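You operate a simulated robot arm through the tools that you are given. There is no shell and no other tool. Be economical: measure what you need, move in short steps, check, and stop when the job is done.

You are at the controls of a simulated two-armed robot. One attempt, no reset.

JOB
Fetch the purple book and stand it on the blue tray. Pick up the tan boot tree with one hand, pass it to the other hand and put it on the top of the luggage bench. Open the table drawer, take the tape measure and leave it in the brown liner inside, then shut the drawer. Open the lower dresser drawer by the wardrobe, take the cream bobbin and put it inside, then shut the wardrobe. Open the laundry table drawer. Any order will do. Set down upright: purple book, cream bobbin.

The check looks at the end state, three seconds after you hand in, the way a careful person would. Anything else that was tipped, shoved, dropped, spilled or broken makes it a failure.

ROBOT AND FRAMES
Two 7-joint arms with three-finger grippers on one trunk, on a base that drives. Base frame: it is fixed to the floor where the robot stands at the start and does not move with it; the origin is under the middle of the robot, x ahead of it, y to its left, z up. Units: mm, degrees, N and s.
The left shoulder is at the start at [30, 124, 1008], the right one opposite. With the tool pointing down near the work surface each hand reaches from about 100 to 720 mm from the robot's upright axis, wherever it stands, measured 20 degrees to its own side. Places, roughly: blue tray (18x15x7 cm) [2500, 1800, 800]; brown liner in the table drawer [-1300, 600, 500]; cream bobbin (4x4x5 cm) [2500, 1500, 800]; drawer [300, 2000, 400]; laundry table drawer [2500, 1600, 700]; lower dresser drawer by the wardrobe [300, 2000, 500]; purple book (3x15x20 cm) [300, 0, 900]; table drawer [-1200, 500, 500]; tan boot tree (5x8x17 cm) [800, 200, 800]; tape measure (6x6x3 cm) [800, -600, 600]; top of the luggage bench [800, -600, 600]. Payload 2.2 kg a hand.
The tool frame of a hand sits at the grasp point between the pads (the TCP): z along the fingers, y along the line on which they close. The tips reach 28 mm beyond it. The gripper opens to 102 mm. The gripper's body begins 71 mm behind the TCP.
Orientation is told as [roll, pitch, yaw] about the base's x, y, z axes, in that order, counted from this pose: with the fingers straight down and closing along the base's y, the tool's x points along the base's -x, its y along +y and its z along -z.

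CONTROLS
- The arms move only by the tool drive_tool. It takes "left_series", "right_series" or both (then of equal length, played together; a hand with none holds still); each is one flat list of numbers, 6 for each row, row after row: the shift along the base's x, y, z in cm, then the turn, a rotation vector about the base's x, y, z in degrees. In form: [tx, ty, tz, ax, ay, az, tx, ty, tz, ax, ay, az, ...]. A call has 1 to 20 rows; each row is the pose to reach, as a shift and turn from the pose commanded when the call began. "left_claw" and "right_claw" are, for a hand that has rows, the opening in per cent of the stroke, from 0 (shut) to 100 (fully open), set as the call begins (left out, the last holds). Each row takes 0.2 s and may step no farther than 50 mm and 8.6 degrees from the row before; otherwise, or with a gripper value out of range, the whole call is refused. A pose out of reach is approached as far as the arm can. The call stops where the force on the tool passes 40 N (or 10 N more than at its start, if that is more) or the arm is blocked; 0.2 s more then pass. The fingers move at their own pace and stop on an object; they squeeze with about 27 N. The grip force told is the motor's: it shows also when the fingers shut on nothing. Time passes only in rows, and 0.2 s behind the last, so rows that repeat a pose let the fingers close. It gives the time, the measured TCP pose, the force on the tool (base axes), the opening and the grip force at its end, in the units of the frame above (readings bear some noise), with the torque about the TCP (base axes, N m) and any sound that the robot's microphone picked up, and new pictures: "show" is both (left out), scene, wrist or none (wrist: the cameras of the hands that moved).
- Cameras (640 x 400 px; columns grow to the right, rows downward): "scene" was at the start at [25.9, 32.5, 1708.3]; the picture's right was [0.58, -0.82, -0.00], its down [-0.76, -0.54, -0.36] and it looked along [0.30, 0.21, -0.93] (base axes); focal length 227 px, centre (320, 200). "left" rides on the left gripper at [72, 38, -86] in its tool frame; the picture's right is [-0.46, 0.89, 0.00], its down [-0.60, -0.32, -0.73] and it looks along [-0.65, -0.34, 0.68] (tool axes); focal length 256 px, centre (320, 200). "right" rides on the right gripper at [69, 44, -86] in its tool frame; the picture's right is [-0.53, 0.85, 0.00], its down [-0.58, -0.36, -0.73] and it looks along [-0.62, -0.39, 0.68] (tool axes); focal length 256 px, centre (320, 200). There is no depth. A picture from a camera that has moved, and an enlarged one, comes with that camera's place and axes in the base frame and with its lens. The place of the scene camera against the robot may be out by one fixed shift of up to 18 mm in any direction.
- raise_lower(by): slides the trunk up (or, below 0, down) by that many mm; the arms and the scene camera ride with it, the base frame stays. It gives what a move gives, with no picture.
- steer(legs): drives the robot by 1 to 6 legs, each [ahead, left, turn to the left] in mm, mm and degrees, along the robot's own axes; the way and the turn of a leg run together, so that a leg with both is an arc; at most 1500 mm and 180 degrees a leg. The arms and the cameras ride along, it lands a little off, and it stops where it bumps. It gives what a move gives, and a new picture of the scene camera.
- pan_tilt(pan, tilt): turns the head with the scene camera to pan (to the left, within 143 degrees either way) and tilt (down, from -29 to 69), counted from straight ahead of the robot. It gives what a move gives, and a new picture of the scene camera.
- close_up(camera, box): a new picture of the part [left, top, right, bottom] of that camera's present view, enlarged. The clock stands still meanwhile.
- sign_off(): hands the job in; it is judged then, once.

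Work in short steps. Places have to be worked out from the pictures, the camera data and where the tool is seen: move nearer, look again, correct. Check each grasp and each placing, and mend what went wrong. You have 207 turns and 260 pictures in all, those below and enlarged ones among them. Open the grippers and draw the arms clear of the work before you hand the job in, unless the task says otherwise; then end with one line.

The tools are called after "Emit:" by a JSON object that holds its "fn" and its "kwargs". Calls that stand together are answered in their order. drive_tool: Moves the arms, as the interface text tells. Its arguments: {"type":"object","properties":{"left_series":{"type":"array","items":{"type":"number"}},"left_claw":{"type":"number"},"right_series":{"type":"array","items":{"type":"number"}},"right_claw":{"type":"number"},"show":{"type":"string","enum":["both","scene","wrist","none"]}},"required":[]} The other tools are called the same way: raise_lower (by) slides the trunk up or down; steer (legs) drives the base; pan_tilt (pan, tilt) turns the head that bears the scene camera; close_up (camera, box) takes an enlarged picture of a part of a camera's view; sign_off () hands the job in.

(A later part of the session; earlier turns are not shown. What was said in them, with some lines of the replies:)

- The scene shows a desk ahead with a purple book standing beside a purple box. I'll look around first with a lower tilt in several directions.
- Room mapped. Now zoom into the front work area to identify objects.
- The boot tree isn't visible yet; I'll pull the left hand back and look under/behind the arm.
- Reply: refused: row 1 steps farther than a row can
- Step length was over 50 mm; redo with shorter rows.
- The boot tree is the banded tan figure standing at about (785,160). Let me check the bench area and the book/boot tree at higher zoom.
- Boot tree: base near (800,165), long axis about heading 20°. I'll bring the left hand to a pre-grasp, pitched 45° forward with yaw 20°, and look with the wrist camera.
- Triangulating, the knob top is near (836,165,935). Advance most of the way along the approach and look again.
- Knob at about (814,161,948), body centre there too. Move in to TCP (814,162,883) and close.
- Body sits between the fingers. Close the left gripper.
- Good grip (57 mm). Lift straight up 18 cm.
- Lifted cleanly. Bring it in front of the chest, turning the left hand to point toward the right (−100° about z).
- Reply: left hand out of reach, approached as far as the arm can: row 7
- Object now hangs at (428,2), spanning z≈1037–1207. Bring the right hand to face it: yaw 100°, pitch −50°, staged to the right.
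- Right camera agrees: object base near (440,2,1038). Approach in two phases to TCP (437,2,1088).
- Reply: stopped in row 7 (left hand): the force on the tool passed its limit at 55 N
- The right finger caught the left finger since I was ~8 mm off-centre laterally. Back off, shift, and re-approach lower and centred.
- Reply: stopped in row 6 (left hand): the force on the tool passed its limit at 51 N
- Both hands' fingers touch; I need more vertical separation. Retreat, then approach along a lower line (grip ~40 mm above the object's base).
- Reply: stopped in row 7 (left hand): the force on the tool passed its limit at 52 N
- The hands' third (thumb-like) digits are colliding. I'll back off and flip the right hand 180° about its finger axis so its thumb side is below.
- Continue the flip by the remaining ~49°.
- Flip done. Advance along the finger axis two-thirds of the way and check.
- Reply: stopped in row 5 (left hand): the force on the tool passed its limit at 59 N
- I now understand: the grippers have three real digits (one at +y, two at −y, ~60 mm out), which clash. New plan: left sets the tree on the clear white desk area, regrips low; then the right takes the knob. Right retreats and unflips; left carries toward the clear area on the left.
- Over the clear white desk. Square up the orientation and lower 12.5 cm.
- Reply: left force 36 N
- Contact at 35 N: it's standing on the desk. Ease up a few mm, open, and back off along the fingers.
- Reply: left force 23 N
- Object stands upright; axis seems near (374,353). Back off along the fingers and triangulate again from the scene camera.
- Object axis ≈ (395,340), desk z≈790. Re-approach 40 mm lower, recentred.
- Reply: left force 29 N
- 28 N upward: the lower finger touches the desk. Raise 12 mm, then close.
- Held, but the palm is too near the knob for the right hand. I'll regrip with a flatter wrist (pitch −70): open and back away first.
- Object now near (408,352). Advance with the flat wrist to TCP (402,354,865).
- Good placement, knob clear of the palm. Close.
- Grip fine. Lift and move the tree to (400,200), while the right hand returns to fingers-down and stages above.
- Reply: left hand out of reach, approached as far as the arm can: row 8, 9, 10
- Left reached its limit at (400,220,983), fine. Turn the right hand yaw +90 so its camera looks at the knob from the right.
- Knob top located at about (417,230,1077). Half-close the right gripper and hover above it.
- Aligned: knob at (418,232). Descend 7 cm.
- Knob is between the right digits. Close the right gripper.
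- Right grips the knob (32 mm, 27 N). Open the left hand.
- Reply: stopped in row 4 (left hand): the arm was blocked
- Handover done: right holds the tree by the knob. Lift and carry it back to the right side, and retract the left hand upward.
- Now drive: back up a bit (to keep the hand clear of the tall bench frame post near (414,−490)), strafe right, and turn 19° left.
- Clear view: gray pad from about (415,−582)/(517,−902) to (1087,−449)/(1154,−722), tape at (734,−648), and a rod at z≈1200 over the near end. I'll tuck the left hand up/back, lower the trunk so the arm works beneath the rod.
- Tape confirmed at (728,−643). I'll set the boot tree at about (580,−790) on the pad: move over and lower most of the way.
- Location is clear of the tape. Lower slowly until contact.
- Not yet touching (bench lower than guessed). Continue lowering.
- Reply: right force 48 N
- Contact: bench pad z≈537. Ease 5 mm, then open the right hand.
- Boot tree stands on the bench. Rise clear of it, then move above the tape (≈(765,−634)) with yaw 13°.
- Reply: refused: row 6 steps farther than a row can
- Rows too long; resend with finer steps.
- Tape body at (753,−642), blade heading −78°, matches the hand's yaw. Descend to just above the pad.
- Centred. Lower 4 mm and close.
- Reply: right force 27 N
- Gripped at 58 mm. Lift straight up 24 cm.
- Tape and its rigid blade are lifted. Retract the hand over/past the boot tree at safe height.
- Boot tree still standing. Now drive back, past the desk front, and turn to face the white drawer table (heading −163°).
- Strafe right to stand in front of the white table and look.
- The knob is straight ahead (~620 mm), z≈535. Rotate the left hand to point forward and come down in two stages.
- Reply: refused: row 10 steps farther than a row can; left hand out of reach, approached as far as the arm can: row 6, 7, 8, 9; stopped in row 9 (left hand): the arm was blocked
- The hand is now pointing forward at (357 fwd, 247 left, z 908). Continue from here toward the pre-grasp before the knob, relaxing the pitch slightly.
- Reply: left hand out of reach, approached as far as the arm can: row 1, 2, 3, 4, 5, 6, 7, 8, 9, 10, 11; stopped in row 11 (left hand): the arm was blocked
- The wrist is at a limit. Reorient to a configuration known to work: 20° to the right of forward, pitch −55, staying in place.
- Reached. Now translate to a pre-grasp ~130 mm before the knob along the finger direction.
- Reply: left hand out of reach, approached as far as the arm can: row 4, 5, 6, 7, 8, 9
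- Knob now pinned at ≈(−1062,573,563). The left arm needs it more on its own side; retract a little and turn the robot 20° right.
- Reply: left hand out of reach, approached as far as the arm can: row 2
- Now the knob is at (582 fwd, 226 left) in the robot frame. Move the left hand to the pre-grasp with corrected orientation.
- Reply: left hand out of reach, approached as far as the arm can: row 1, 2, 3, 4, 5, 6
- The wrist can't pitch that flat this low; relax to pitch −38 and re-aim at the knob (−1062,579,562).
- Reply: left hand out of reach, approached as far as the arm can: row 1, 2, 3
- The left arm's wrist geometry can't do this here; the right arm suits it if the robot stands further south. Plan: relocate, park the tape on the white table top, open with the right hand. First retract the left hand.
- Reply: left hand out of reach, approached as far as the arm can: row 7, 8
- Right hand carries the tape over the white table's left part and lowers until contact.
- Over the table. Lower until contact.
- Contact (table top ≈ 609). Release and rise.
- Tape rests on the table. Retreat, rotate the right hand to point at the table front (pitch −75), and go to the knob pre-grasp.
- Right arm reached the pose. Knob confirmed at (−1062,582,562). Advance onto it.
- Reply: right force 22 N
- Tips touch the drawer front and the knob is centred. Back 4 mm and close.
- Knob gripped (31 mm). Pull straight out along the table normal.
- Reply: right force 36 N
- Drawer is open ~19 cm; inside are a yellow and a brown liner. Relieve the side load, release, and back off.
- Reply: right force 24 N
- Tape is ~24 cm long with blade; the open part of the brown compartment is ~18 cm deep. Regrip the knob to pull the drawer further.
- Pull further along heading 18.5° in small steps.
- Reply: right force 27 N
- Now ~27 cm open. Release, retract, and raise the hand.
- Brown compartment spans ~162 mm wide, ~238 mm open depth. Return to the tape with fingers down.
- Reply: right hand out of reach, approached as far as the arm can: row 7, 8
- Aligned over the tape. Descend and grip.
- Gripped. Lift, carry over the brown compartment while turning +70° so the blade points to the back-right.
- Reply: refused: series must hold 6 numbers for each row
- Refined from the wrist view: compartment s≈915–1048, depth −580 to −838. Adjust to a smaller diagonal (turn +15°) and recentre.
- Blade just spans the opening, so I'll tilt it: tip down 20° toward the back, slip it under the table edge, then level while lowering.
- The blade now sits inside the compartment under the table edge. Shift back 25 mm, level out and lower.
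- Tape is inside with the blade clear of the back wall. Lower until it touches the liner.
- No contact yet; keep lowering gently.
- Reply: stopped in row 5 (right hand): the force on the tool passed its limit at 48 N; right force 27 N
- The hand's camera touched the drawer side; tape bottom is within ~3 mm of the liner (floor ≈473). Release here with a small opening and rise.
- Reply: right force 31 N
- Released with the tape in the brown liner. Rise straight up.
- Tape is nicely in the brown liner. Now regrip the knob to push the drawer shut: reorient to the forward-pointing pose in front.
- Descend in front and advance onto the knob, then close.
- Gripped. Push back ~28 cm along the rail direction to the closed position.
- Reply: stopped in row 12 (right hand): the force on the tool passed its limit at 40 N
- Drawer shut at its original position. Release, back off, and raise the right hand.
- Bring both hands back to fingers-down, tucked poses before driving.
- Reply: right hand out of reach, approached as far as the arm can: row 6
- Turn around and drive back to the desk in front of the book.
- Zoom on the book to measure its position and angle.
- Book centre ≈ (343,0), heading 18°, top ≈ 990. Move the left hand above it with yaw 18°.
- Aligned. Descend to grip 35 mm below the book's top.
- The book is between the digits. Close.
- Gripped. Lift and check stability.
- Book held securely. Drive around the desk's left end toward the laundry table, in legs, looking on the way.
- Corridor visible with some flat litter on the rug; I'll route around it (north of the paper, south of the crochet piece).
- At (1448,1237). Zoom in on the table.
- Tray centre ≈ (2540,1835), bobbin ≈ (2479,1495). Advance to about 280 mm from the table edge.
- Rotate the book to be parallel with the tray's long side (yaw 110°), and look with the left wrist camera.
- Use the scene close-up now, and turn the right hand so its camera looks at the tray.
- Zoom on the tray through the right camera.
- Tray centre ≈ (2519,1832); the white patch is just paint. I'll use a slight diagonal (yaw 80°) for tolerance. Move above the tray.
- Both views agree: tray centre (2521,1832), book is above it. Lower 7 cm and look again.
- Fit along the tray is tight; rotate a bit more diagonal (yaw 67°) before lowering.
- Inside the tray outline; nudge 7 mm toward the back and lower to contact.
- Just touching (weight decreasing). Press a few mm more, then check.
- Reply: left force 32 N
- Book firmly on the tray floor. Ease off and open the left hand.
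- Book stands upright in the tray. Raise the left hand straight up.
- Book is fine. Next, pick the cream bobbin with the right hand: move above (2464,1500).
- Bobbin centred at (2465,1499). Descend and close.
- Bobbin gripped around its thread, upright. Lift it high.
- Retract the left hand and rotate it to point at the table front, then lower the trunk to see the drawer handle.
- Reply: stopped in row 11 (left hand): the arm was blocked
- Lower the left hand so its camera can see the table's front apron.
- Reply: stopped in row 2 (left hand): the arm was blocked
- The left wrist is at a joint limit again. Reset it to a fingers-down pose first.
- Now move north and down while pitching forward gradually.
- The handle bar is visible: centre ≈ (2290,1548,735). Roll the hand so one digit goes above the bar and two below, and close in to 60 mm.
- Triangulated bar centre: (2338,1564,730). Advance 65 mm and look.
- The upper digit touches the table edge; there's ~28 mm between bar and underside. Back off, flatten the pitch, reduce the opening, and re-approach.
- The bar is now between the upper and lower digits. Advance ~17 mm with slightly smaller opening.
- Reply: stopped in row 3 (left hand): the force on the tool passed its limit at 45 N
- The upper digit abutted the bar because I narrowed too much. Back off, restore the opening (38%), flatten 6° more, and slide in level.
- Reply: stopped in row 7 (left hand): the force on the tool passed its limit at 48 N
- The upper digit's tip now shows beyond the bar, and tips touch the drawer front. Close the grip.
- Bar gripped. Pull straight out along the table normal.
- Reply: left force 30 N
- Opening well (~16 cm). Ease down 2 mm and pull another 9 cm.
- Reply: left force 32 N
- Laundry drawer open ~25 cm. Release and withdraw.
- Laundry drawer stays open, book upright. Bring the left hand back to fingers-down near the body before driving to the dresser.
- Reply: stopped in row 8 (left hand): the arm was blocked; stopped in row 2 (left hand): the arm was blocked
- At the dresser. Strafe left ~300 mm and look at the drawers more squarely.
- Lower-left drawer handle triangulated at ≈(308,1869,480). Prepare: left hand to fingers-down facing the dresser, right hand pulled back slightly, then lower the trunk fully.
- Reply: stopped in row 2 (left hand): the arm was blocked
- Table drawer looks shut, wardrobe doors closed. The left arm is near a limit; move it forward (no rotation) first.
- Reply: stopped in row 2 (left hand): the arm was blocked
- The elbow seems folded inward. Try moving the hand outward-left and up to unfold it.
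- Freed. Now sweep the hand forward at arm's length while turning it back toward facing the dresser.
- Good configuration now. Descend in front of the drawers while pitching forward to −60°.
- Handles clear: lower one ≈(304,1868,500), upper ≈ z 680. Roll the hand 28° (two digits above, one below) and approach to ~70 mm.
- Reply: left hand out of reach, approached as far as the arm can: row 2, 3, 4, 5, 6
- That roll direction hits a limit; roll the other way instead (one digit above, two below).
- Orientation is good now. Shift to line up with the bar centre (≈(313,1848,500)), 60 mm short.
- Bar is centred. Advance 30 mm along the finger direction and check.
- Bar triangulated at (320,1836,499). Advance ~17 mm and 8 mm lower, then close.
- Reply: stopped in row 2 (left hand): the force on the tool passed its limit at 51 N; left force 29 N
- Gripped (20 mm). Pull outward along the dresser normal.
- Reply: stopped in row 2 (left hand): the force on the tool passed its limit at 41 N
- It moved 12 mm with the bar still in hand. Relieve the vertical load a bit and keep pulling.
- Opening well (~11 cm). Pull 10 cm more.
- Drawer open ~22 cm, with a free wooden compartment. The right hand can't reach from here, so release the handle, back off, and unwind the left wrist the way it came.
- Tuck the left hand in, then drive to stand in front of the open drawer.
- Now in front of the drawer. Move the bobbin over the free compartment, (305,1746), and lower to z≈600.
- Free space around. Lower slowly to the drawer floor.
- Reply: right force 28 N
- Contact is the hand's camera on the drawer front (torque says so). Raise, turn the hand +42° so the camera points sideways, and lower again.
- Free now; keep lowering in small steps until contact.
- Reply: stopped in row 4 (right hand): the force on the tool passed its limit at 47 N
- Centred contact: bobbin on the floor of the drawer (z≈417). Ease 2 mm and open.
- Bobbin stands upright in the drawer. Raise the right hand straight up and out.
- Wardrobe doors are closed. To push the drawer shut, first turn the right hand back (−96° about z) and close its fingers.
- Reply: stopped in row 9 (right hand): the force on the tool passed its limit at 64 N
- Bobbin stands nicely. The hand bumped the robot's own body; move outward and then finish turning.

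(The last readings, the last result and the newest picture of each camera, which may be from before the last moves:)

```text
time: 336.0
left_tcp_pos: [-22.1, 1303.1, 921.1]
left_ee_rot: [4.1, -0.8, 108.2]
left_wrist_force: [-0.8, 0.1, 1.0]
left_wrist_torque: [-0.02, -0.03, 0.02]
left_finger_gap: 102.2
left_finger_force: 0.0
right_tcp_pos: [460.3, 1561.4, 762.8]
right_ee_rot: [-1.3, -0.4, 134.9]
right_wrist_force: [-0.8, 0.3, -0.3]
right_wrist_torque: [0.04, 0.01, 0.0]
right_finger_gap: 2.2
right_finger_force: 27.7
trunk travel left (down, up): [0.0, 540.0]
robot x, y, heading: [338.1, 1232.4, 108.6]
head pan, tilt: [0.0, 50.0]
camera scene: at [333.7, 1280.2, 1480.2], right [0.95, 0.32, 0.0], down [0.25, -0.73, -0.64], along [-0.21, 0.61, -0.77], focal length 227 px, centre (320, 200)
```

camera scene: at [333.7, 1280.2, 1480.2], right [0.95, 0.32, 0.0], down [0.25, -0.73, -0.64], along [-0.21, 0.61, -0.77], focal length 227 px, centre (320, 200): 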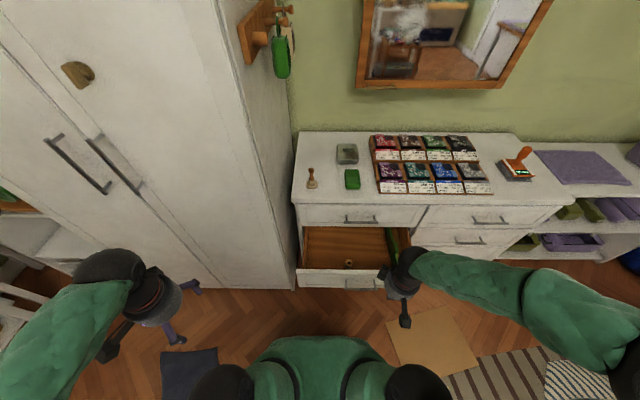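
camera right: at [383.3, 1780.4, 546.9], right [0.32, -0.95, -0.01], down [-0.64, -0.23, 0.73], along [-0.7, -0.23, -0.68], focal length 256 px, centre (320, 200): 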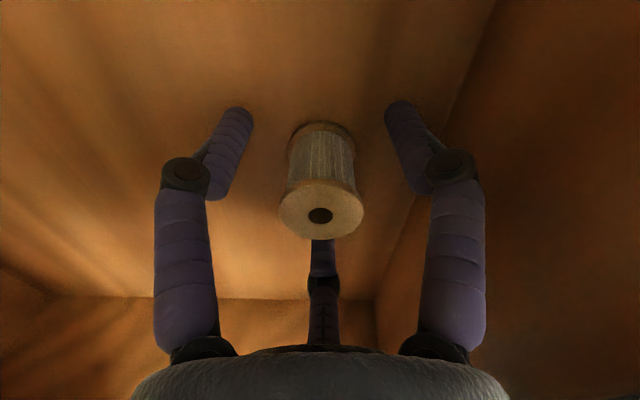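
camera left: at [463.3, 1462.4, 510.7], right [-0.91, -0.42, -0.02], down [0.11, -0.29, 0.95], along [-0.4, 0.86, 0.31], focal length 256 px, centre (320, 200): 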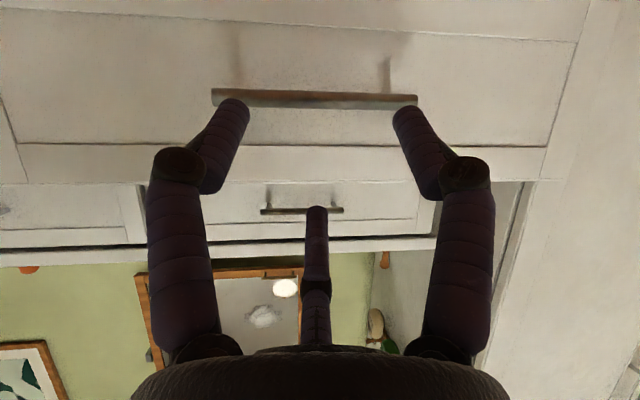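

Pitch the closed right hand forward 60° and bring it in front of the drawer panel, above the bar.

Emit:
{"fn": "drive_tool", "kwargs": {"right_series": [0, -1, -2, 5.3, 5.3, 0, 0, -2, -4.5, 10.6, 10.6, 0, -0.5, -2, -7, 15.9, 15.9, 0, -1, -2, -10, 21.2, 21.2, 0, -2, -1.5, -13, 26.5, 26.5, 0, -3, -1, -16, 31.8, 31.8, 0, -4, 0.5, -18.5, 37.1, 37.1, 0, -4.7, 1.5, -20.9, 42.4, 42.4, 0, -4.7, 1.5, -20.9, 42.4, 42.4, 0], "show": "both"}}

Emit:
{"fn": "close_up", "kwargs": {"camera": "scene", "box": [280, 200, 450, 310]}}

```text
time: 338.0
left_tcp_pos: [-21.5, 1303.1, 919.8]
left_ee_rot: [4.0, -0.9, 108.3]
left_wrist_force: [0.6, 0.0, -0.2]
left_wrist_torque: [-0.01, 0.01, 0.01]
left_finger_gap: 101.9
left_finger_force: 0.1
right_tcp_pos: [415.0, 1578.2, 551.4]
right_ee_rot: [-1.2, -60.6, 134.9]
right_wrist_force: [0.6, -0.1, -1.0]
right_wrist_torque: [0.0, 0.0, 0.02]
right_finger_gap: 2.1
right_finger_force: 26.8
trunk travel left (down, up): [0.0, 540.0]
robot x, y, heading: [337.5, 1236.7, 108.6]
head pan, tilt: [0.0, 50.0]
camera scene: at [333.8, 1280.3, 1480.3], right [0.95, 0.32, 0.0], down [0.25, -0.73, -0.64], along [-0.21, 0.61, -0.77], focal length 227 px, centre (320, 200)
camera right: at [459.7, 1468.9, 536.0], right [-0.8, -0.4, 0.46], down [0.5, -0.01, 0.87], along [-0.34, 0.92, 0.21], focal length 256 px, centre (320, 200)
```

scene: 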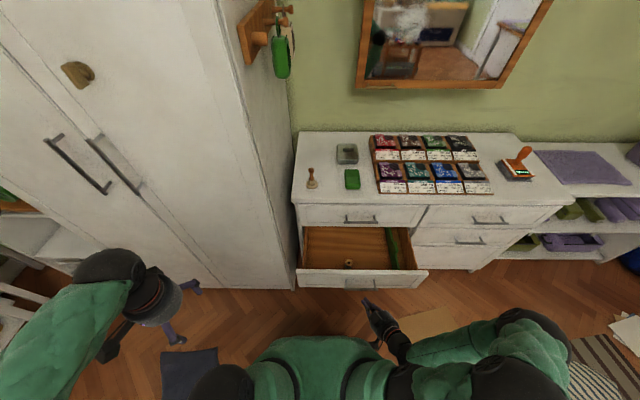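
right: 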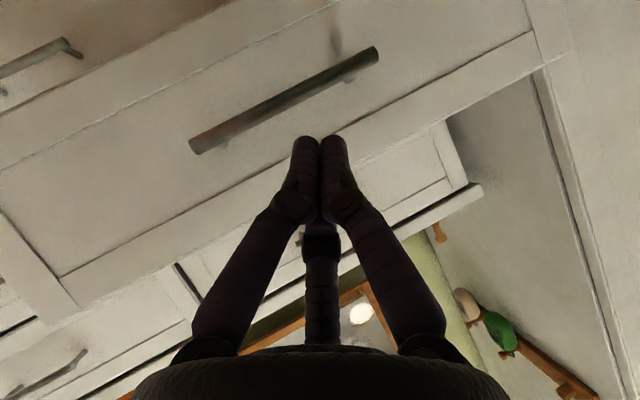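

```text
3.64 times, centred on (365, 255) of scene
camera zoom: at [333.8, 1280.3, 1480.3], right [0.95, 0.32, 0.0], down [0.25, -0.73, -0.64], along [-0.21, 0.61, -0.77], focal length 827 px, centre (156, 0)
```

zoom: 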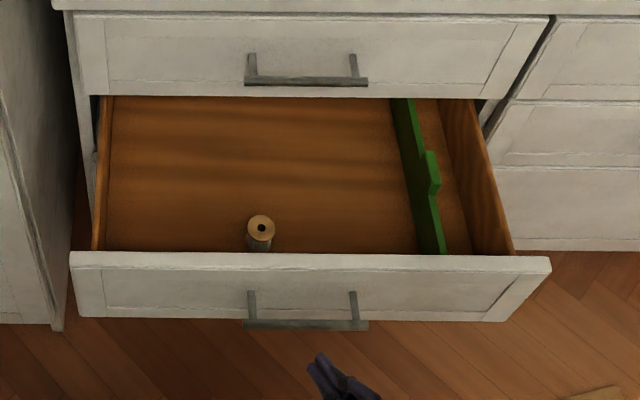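

Everything lined up. Push forward slowly (so the bobbin stays upright).

Emit:
{"fn": "drive_tool", "kwargs": {"right_series": [-0.5, 1.6, 0, 0, 0, 0, -1.1, 3.2, 0, 0, 0, 0, -1.6, 4.6, 0, 0, 0, 0, -2, 5.8, 0, 0, 0, 0, -2.3, 6.8, 0, 0, 0, 0, -2.6, 7.8, 0, 0, 0, 0, -3, 8.8, 0, 0, 0, 0, -3.3, 9.8, 0, 0, 0, 0, -3.7, 11, 0, 0, 0, 0, -4.1, 12.2, 0, 0, 0, 0, -4.5, 13.4, 0, 0, 0, 0, -4.5, 13.4, 0, 0, 0, 0], "show": "scene"}}

Emit:
{"fn": "close_up", "kwargs": {"camera": "scene", "box": [280, 190, 450, 300]}}

```text
time: 340.6
left_tcp_pos: [-22.1, 1303.4, 920.5]
left_ee_rot: [4.0, -0.9, 108.2]
left_wrist_force: [0.1, 0.2, 0.0]
left_wrist_torque: [0.0, 0.03, 0.02]
left_finger_gap: 102.2
left_finger_force: 0.0
right_tcp_pos: [369.4, 1711.5, 554.3]
right_ee_rot: [-1.2, -60.3, 134.9]
right_wrist_force: [-0.5, -0.7, 0.0]
right_wrist_torque: [0.01, 0.01, 0.0]
right_finger_gap: 2.5
right_finger_force: 27.0
trunk travel left (down, up): [0.0, 540.0]
robot x, y, heading: [339.7, 1236.9, 108.8]
head pan, tilt: [0.0, 50.0]
camera scene: at [333.6, 1280.4, 1480.2], right [0.95, 0.32, 0.0], down [0.25, -0.73, -0.64], along [-0.21, 0.61, -0.77], focal length 227 px, centre (320, 200)
```

scene: 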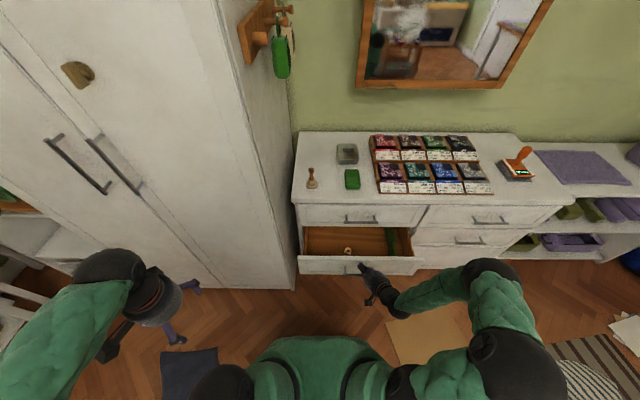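

```text
3.64 times, centred on (365, 245) of scene
camera zoom: at [333.6, 1280.4, 1480.2], right [0.95, 0.32, 0.0], down [0.25, -0.73, -0.64], along [-0.21, 0.61, -0.77], focal length 827 px, centre (156, 36)
```

zoom: 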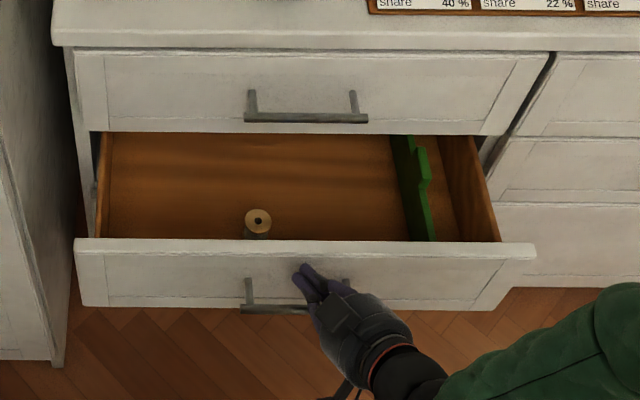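

Closing smoothly, bobbin upright. Continue pushing.

Emit:
{"fn": "drive_tool", "kwargs": {"right_series": [-0.4, 1.2, 0, 0, 0, 0, -0.8, 2.4, 0, 0, 0, 0, -1.2, 3.6, 0, 0, 0, 0, -1.6, 4.8, 0, 0, 0, 0, -2, 6, 0, 0, 0, 0, -2.4, 7.2, 0, 0, 0, 0, -2.8, 8.4, 0, 0, 0, 0, -3.2, 9.6, 0, 0, 0, 0, -3.6, 10.8, 0, 0, 0, 0, -4, 12, 0, 0, 0, 0, -4.4, 13.1, 0, 0, 0, 0, -4.7, 14, 0, 0, 0, 0, -5, 15, 0, 0, 0, 0, -5.3, 16, 0, 0, 0, 0], "show": "scene"}}

Emit:
{"fn": "close_up", "kwargs": {"camera": "scene", "box": [280, 170, 450, 280]}}

```text
time: 343.6
left_tcp_pos: [-21.6, 1302.0, 920.9]
left_ee_rot: [4.0, -0.9, 108.1]
left_wrist_force: [-0.1, 0.5, 0.0]
left_wrist_torque: [0.0, 0.02, -0.02]
left_finger_gap: 102.0
left_finger_force: 0.1
right_tcp_pos: [317.8, 1866.5, 550.8]
right_ee_rot: [-0.8, -60.0, 134.6]
right_wrist_force: [16.0, -29.2, 10.1]
right_wrist_torque: [0.22, 0.07, -0.01]
right_finger_gap: 2.3
right_finger_force: 26.6
trunk travel left (down, up): [0.0, 540.0]
robot x, y, heading: [338.5, 1235.2, 108.6]
head pan, tilt: [0.0, 50.0]
camera scene: at [335.0, 1277.2, 1480.5], right [0.95, 0.32, 0.0], down [0.24, -0.72, -0.64], along [-0.21, 0.61, -0.76], focal length 227 px, centre (320, 200)
```

scene: 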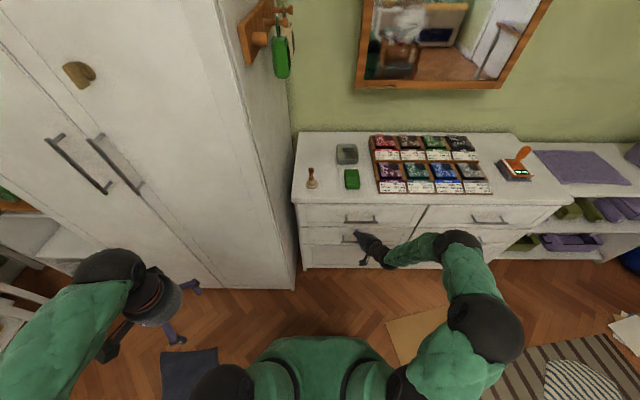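

```text
3.64 times, centred on (365, 225) of scene
camera zoom: at [335.0, 1277.2, 1480.5], right [0.95, 0.32, 0.0], down [0.24, -0.72, -0.64], along [-0.21, 0.61, -0.76], focal length 827 px, centre (156, 109)
```

zoom: 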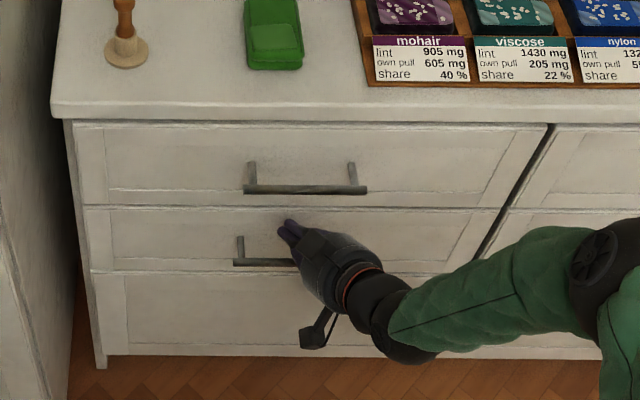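

Drawer is flush (resisting at the stop). Withdraw the hand.

Emit:
{"fn": "drive_tool", "kwargs": {"right_series": [1.2, -3.5, 0, 0, 0, 0, 2.5, -7.5, 0, 0, 0, 0, 3.8, -11.5, 0.5, 0, 0, 0, 5, -15.5, 2, 0, 0, 0, 6, -19, 5, 0, 0, 0, 7, -22, 9, 0, 0, 0, 8, -24, 13, 0, 0, 0], "right_claw": 100, "show": "none"}}

Emit:
{"fn": "close_up", "kwargs": {"camera": "scene", "box": [280, 170, 450, 280]}}

Emit:
{"fn": "raise_lower", "kwargs": {"by": 250}}

Emit:
{"fn": "pan_tilt", "kwargs": {"pan": -110, "tilt": 30}}

```text
refused: row 6 steps farther than a row can; nothing moved
```

```text
3.64 times, centred on (365, 225) of scene
camera zoom: at [335.0, 1277.2, 1480.5], right [0.95, 0.32, 0.0], down [0.24, -0.72, -0.64], along [-0.21, 0.61, -0.76], focal length 827 px, centre (156, 109)
```

zoom: 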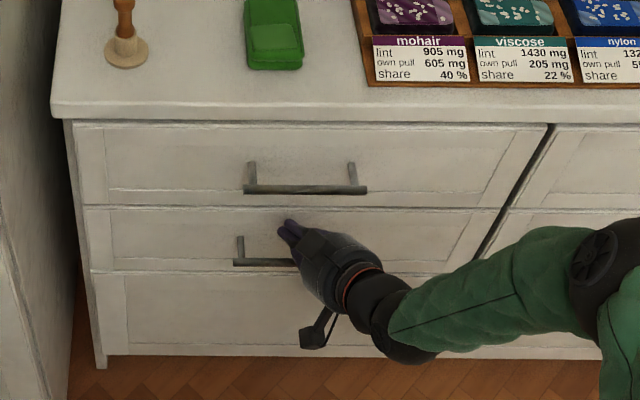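

```text
time: 344.4
left_tcp_pos: [-21.9, 1302.1, 954.4]
left_ee_rot: [4.0, -0.9, 108.2]
left_wrist_force: [-0.4, 0.4, -0.3]
left_wrist_torque: [0.01, 0.0, 0.01]
left_finger_gap: 102.1
left_finger_force: 0.1
right_tcp_pos: [314.5, 1865.2, 581.2]
right_ee_rot: [-0.3, -59.4, 134.2]
right_wrist_force: [0.1, 0.0, -0.3]
right_wrist_torque: [-0.01, -0.02, 0.01]
right_finger_gap: 2.2
right_finger_force: 26.9
trunk travel left (down, up): [-34.0, 506.0]
robot x, y, heading: [335.4, 1236.8, 108.5]
head pan, tilt: [0.0, 50.0]
stopped: the force on the tool passed its limit at 58 N (the readings are from after the stop); the commanded pose is now the measured one
```

```text
time: 346.3
left_tcp_pos: [-21.7, 1302.8, 955.6]
left_ee_rot: [4.0, -0.8, 108.1]
left_wrist_force: [0.9, 0.1, -0.3]
left_wrist_torque: [0.01, 0.03, 0.01]
left_finger_gap: 102.1
left_finger_force: 0.0
right_tcp_pos: [314.3, 1865.8, 580.2]
right_ee_rot: [-0.3, -59.5, 134.2]
right_wrist_force: [0.6, -0.3, 0.8]
right_wrist_torque: [-0.01, 0.02, 0.0]
right_finger_gap: 2.4
right_finger_force: 27.3
trunk travel left (down, up): [-34.0, 506.0]
robot x, y, heading: [338.3, 1236.4, 109.0]
head pan, tilt: [-110.0, 30.0]
camera scene: at [448.7, 1205.4, 1543.8], right [-0.02, -1.0, 0.0], down [-0.5, 0.01, -0.87], along [0.87, -0.02, -0.5], focal length 227 px, centre (320, 200)
```

scene: 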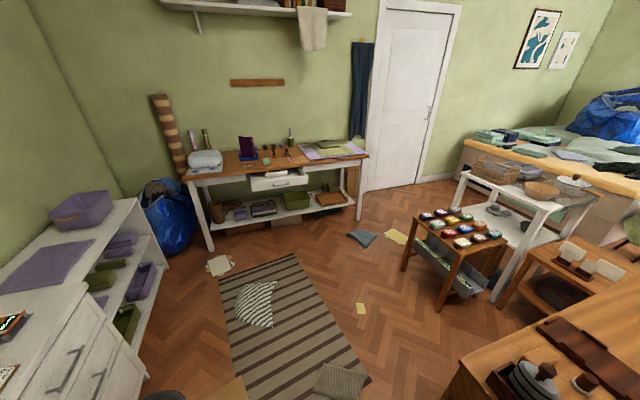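

I mistakenly issued the lift after a refused retreat; the fist touched the upper handle and stopped. Lower slightly and withdraw properly.

Emit:
{"fn": "drive_tool", "kwargs": {"right_series": [0.3, -1, -1, 0, 0, 0, 1.3, -4, -1.5, 0, 0, 0, 2.6, -8, -1.5, 0, 0, 0, 3.9, -12, -1.5, 0, 0, 0, 5.2, -16, -1, 0, 0, 0, 6.5, -20, 0, 0, 0, 0, 7, -22, 3, 0, 0, 0, 7.5, -23, 7, 0, 0, 0], "show": "none"}}

Emit:
{"fn": "pan_tilt", "kwargs": {"pan": 0, "tilt": 48}}

Emit:
{"fn": "close_up", "kwargs": {"camera": "scene", "box": [280, 150, 450, 280]}}

```text
time: 348.1
left_tcp_pos: [-22.8, 1301.6, 955.3]
left_ee_rot: [3.9, -0.8, 108.2]
left_wrist_force: [-0.4, -0.1, -0.6]
left_wrist_torque: [0.01, 0.0, -0.03]
left_finger_gap: 101.9
left_finger_force: 0.1
right_tcp_pos: [390.0, 1636.7, 651.9]
right_ee_rot: [-0.2, -59.3, 134.3]
right_wrist_force: [0.1, -0.3, -0.5]
right_wrist_torque: [-0.02, 0.0, 0.04]
right_finger_gap: 2.3
right_finger_force: 27.2
trunk travel left (down, up): [-34.0, 506.0]
robot x, y, heading: [335.8, 1234.3, 108.6]
head pan, tilt: [-110.0, 30.0]
```

```text
time: 350.0
left_tcp_pos: [-21.6, 1302.6, 954.2]
left_ee_rot: [4.0, -0.9, 108.3]
left_wrist_force: [0.2, 0.0, 0.0]
left_wrist_torque: [-0.01, 0.02, 0.0]
left_finger_gap: 102.1
left_finger_force: 0.2
right_tcp_pos: [390.1, 1636.5, 650.5]
right_ee_rot: [-0.3, -59.5, 134.3]
right_wrist_force: [0.7, -0.6, 0.1]
right_wrist_torque: [-0.01, -0.01, -0.03]
right_finger_gap: 2.1
right_finger_force: 26.8
trunk travel left (down, up): [-34.0, 506.0]
robot x, y, heading: [338.9, 1235.5, 108.4]
head pan, tilt: [0.0, 48.0]
camera scene: at [333.0, 1282.0, 1517.0], right [0.95, 0.32, 0.0], down [0.24, -0.7, -0.67], along [-0.21, 0.63, -0.74], focal length 227 px, centre (320, 200)
```

scene: 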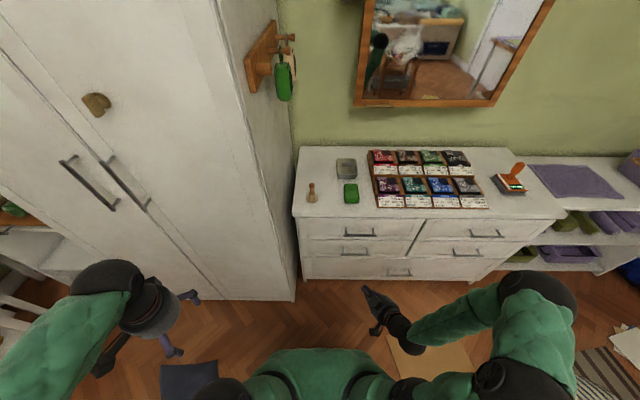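

```text
3.08 times, centred on (365, 215) of scene
camera zoom: at [333.0, 1282.0, 1517.0], right [0.95, 0.32, 0.0], down [0.24, -0.7, -0.67], along [-0.21, 0.63, -0.74], focal length 700 px, centre (182, 154)
```

zoom: 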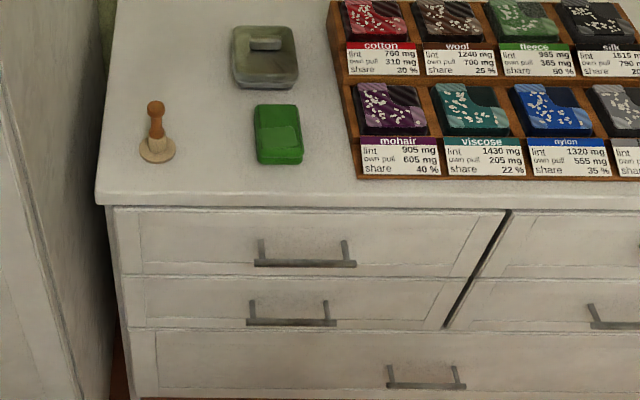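

All dresser drawers shut and undisturbed. Raise the right hand, open it, and take final looks at the table drawer and the laundry table.

Emit:
{"fn": "drive_tool", "kwargs": {"right_series": [1, -2, 4, 0, 0, 0, 2, -4, 8, 0, 0, 0, 2, -5, 12, 0, 0, 0, 2, -5, 16, 0, 0, 0], "right_claw": 100, "show": "none"}}

Emit:
{"fn": "pan_tilt", "kwargs": {"pan": 97, "tilt": 30}}

Emit:
{"fn": "close_up", "kwargs": {"camera": "scene", "box": [220, 150, 420, 300]}}

Emit:
{"fn": "pan_tilt", "kwargs": {"pan": -100, "tilt": 25}}

Emit:
{"fn": "close_up", "kwargs": {"camera": "scene", "box": [220, 110, 420, 260]}}

```text
time: 351.0
left_tcp_pos: [-22.2, 1302.1, 955.1]
left_ee_rot: [4.0, -0.9, 108.3]
left_wrist_force: [-0.5, -0.9, -0.4]
left_wrist_torque: [0.03, -0.03, 0.0]
left_finger_gap: 102.2
left_finger_force: 0.0
right_tcp_pos: [409.6, 1582.5, 810.0]
right_ee_rot: [-0.1, -59.3, 134.1]
right_wrist_force: [-0.5, -0.6, -0.2]
right_wrist_torque: [0.03, -0.01, -0.05]
right_finger_gap: 102.1
right_finger_force: 0.1
trunk travel left (down, up): [-34.0, 506.0]
robot x, y, heading: [339.8, 1237.7, 108.8]
head pan, tilt: [0.0, 48.0]
```

```text
time: 352.7
left_tcp_pos: [-22.4, 1304.6, 954.5]
left_ee_rot: [4.0, -0.7, 108.2]
left_wrist_force: [0.5, -0.7, 0.0]
left_wrist_torque: [0.01, -0.01, 0.05]
left_finger_gap: 101.8
left_finger_force: 0.0
right_tcp_pos: [410.2, 1585.1, 808.9]
right_ee_rot: [-0.1, -59.5, 134.2]
right_wrist_force: [1.7, 0.8, 0.2]
right_wrist_torque: [-0.01, 0.0, -0.01]
right_finger_gap: 102.2
right_finger_force: 0.0
trunk travel left (down, up): [-34.0, 506.0]
robot x, y, heading: [339.7, 1238.1, 108.9]
head pan, tilt: [97.0, 30.0]
camera scene: at [276.7, 1168.1, 1543.8], right [-0.43, 0.9, 0.0], down [0.45, 0.22, -0.87], along [-0.78, -0.38, -0.5], focal length 227 px, centre (320, 200)
```

scene: 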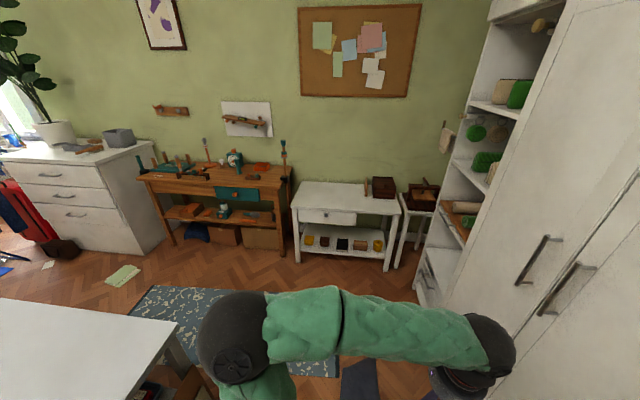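

```text
2.67 times, centred on (320, 225) of scene
camera zoom: at [276.7, 1168.1, 1543.8], right [-0.43, 0.9, 0.0], down [0.45, 0.22, -0.87], along [-0.78, -0.38, -0.5], focal length 606 px, centre (320, 133)
```

zoom: 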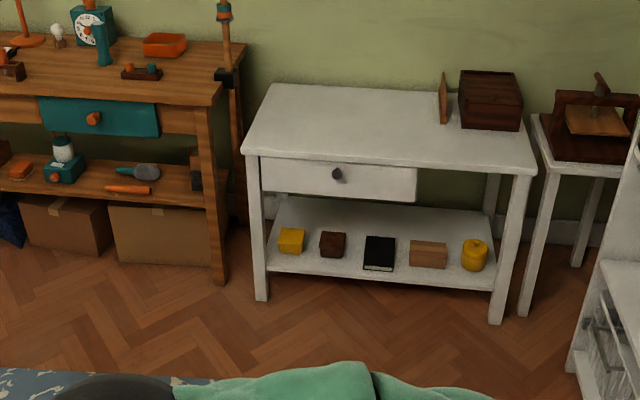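

```text
time: 355.6
left_tcp_pos: [-23.1, 1301.7, 955.6]
left_ee_rot: [4.0, -0.9, 108.2]
left_wrist_force: [0.2, -0.1, 0.3]
left_wrist_torque: [-0.02, -0.03, 0.02]
left_finger_gap: 101.8
left_finger_force: 0.0
right_tcp_pos: [409.8, 1584.9, 808.9]
right_ee_rot: [-0.1, -59.3, 134.2]
right_wrist_force: [0.1, -0.6, 0.8]
right_wrist_torque: [0.01, 0.0, -0.01]
right_finger_gap: 102.2
right_finger_force: 0.0
trunk travel left (down, up): [-34.0, 506.0]
robot x, y, heading: [339.8, 1238.3, 108.5]
head pan, tilt: [-100.0, 25.0]
camera scene: at [449.3, 1221.3, 1551.7], right [0.15, -0.99, 0.0], down [-0.42, -0.06, -0.91], along [0.9, 0.14, -0.42], focal length 227 px, centre (320, 200)
```

scene: 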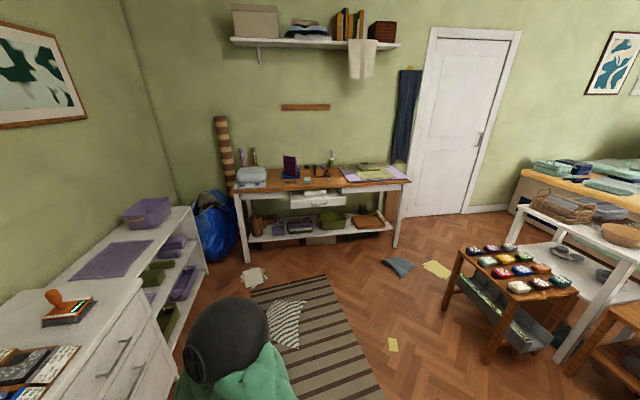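

```text
2.67 times, centred on (320, 185) of scene
camera zoom: at [449.3, 1221.3, 1551.7], right [0.15, -0.99, 0.0], down [-0.42, -0.06, -0.91], along [0.9, 0.14, -0.42], focal length 606 px, centre (320, 240)
```

zoom: 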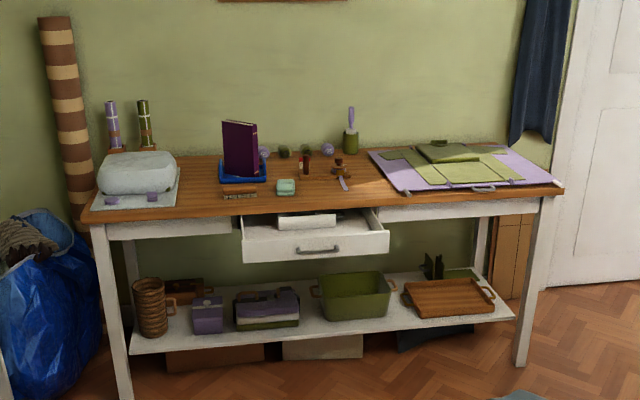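

Everything I can see is as it should be: the table drawer is shut, the laundry drawer is open, the book stands on the tray, and the dresser and wardrobe are shut. I haven't re-checked the boot tree since picking up the book, when it was standing on the bench. The hands are open and clear, so I'm handing in.

Emit:
{"fn": "sign_off", "kwargs": {}}

```text
The job is handed in.
```

All five tasks are done and handed in; I took "shut the wardrobe" to mean the dresser drawer, since the wardrobe doors were already closed.
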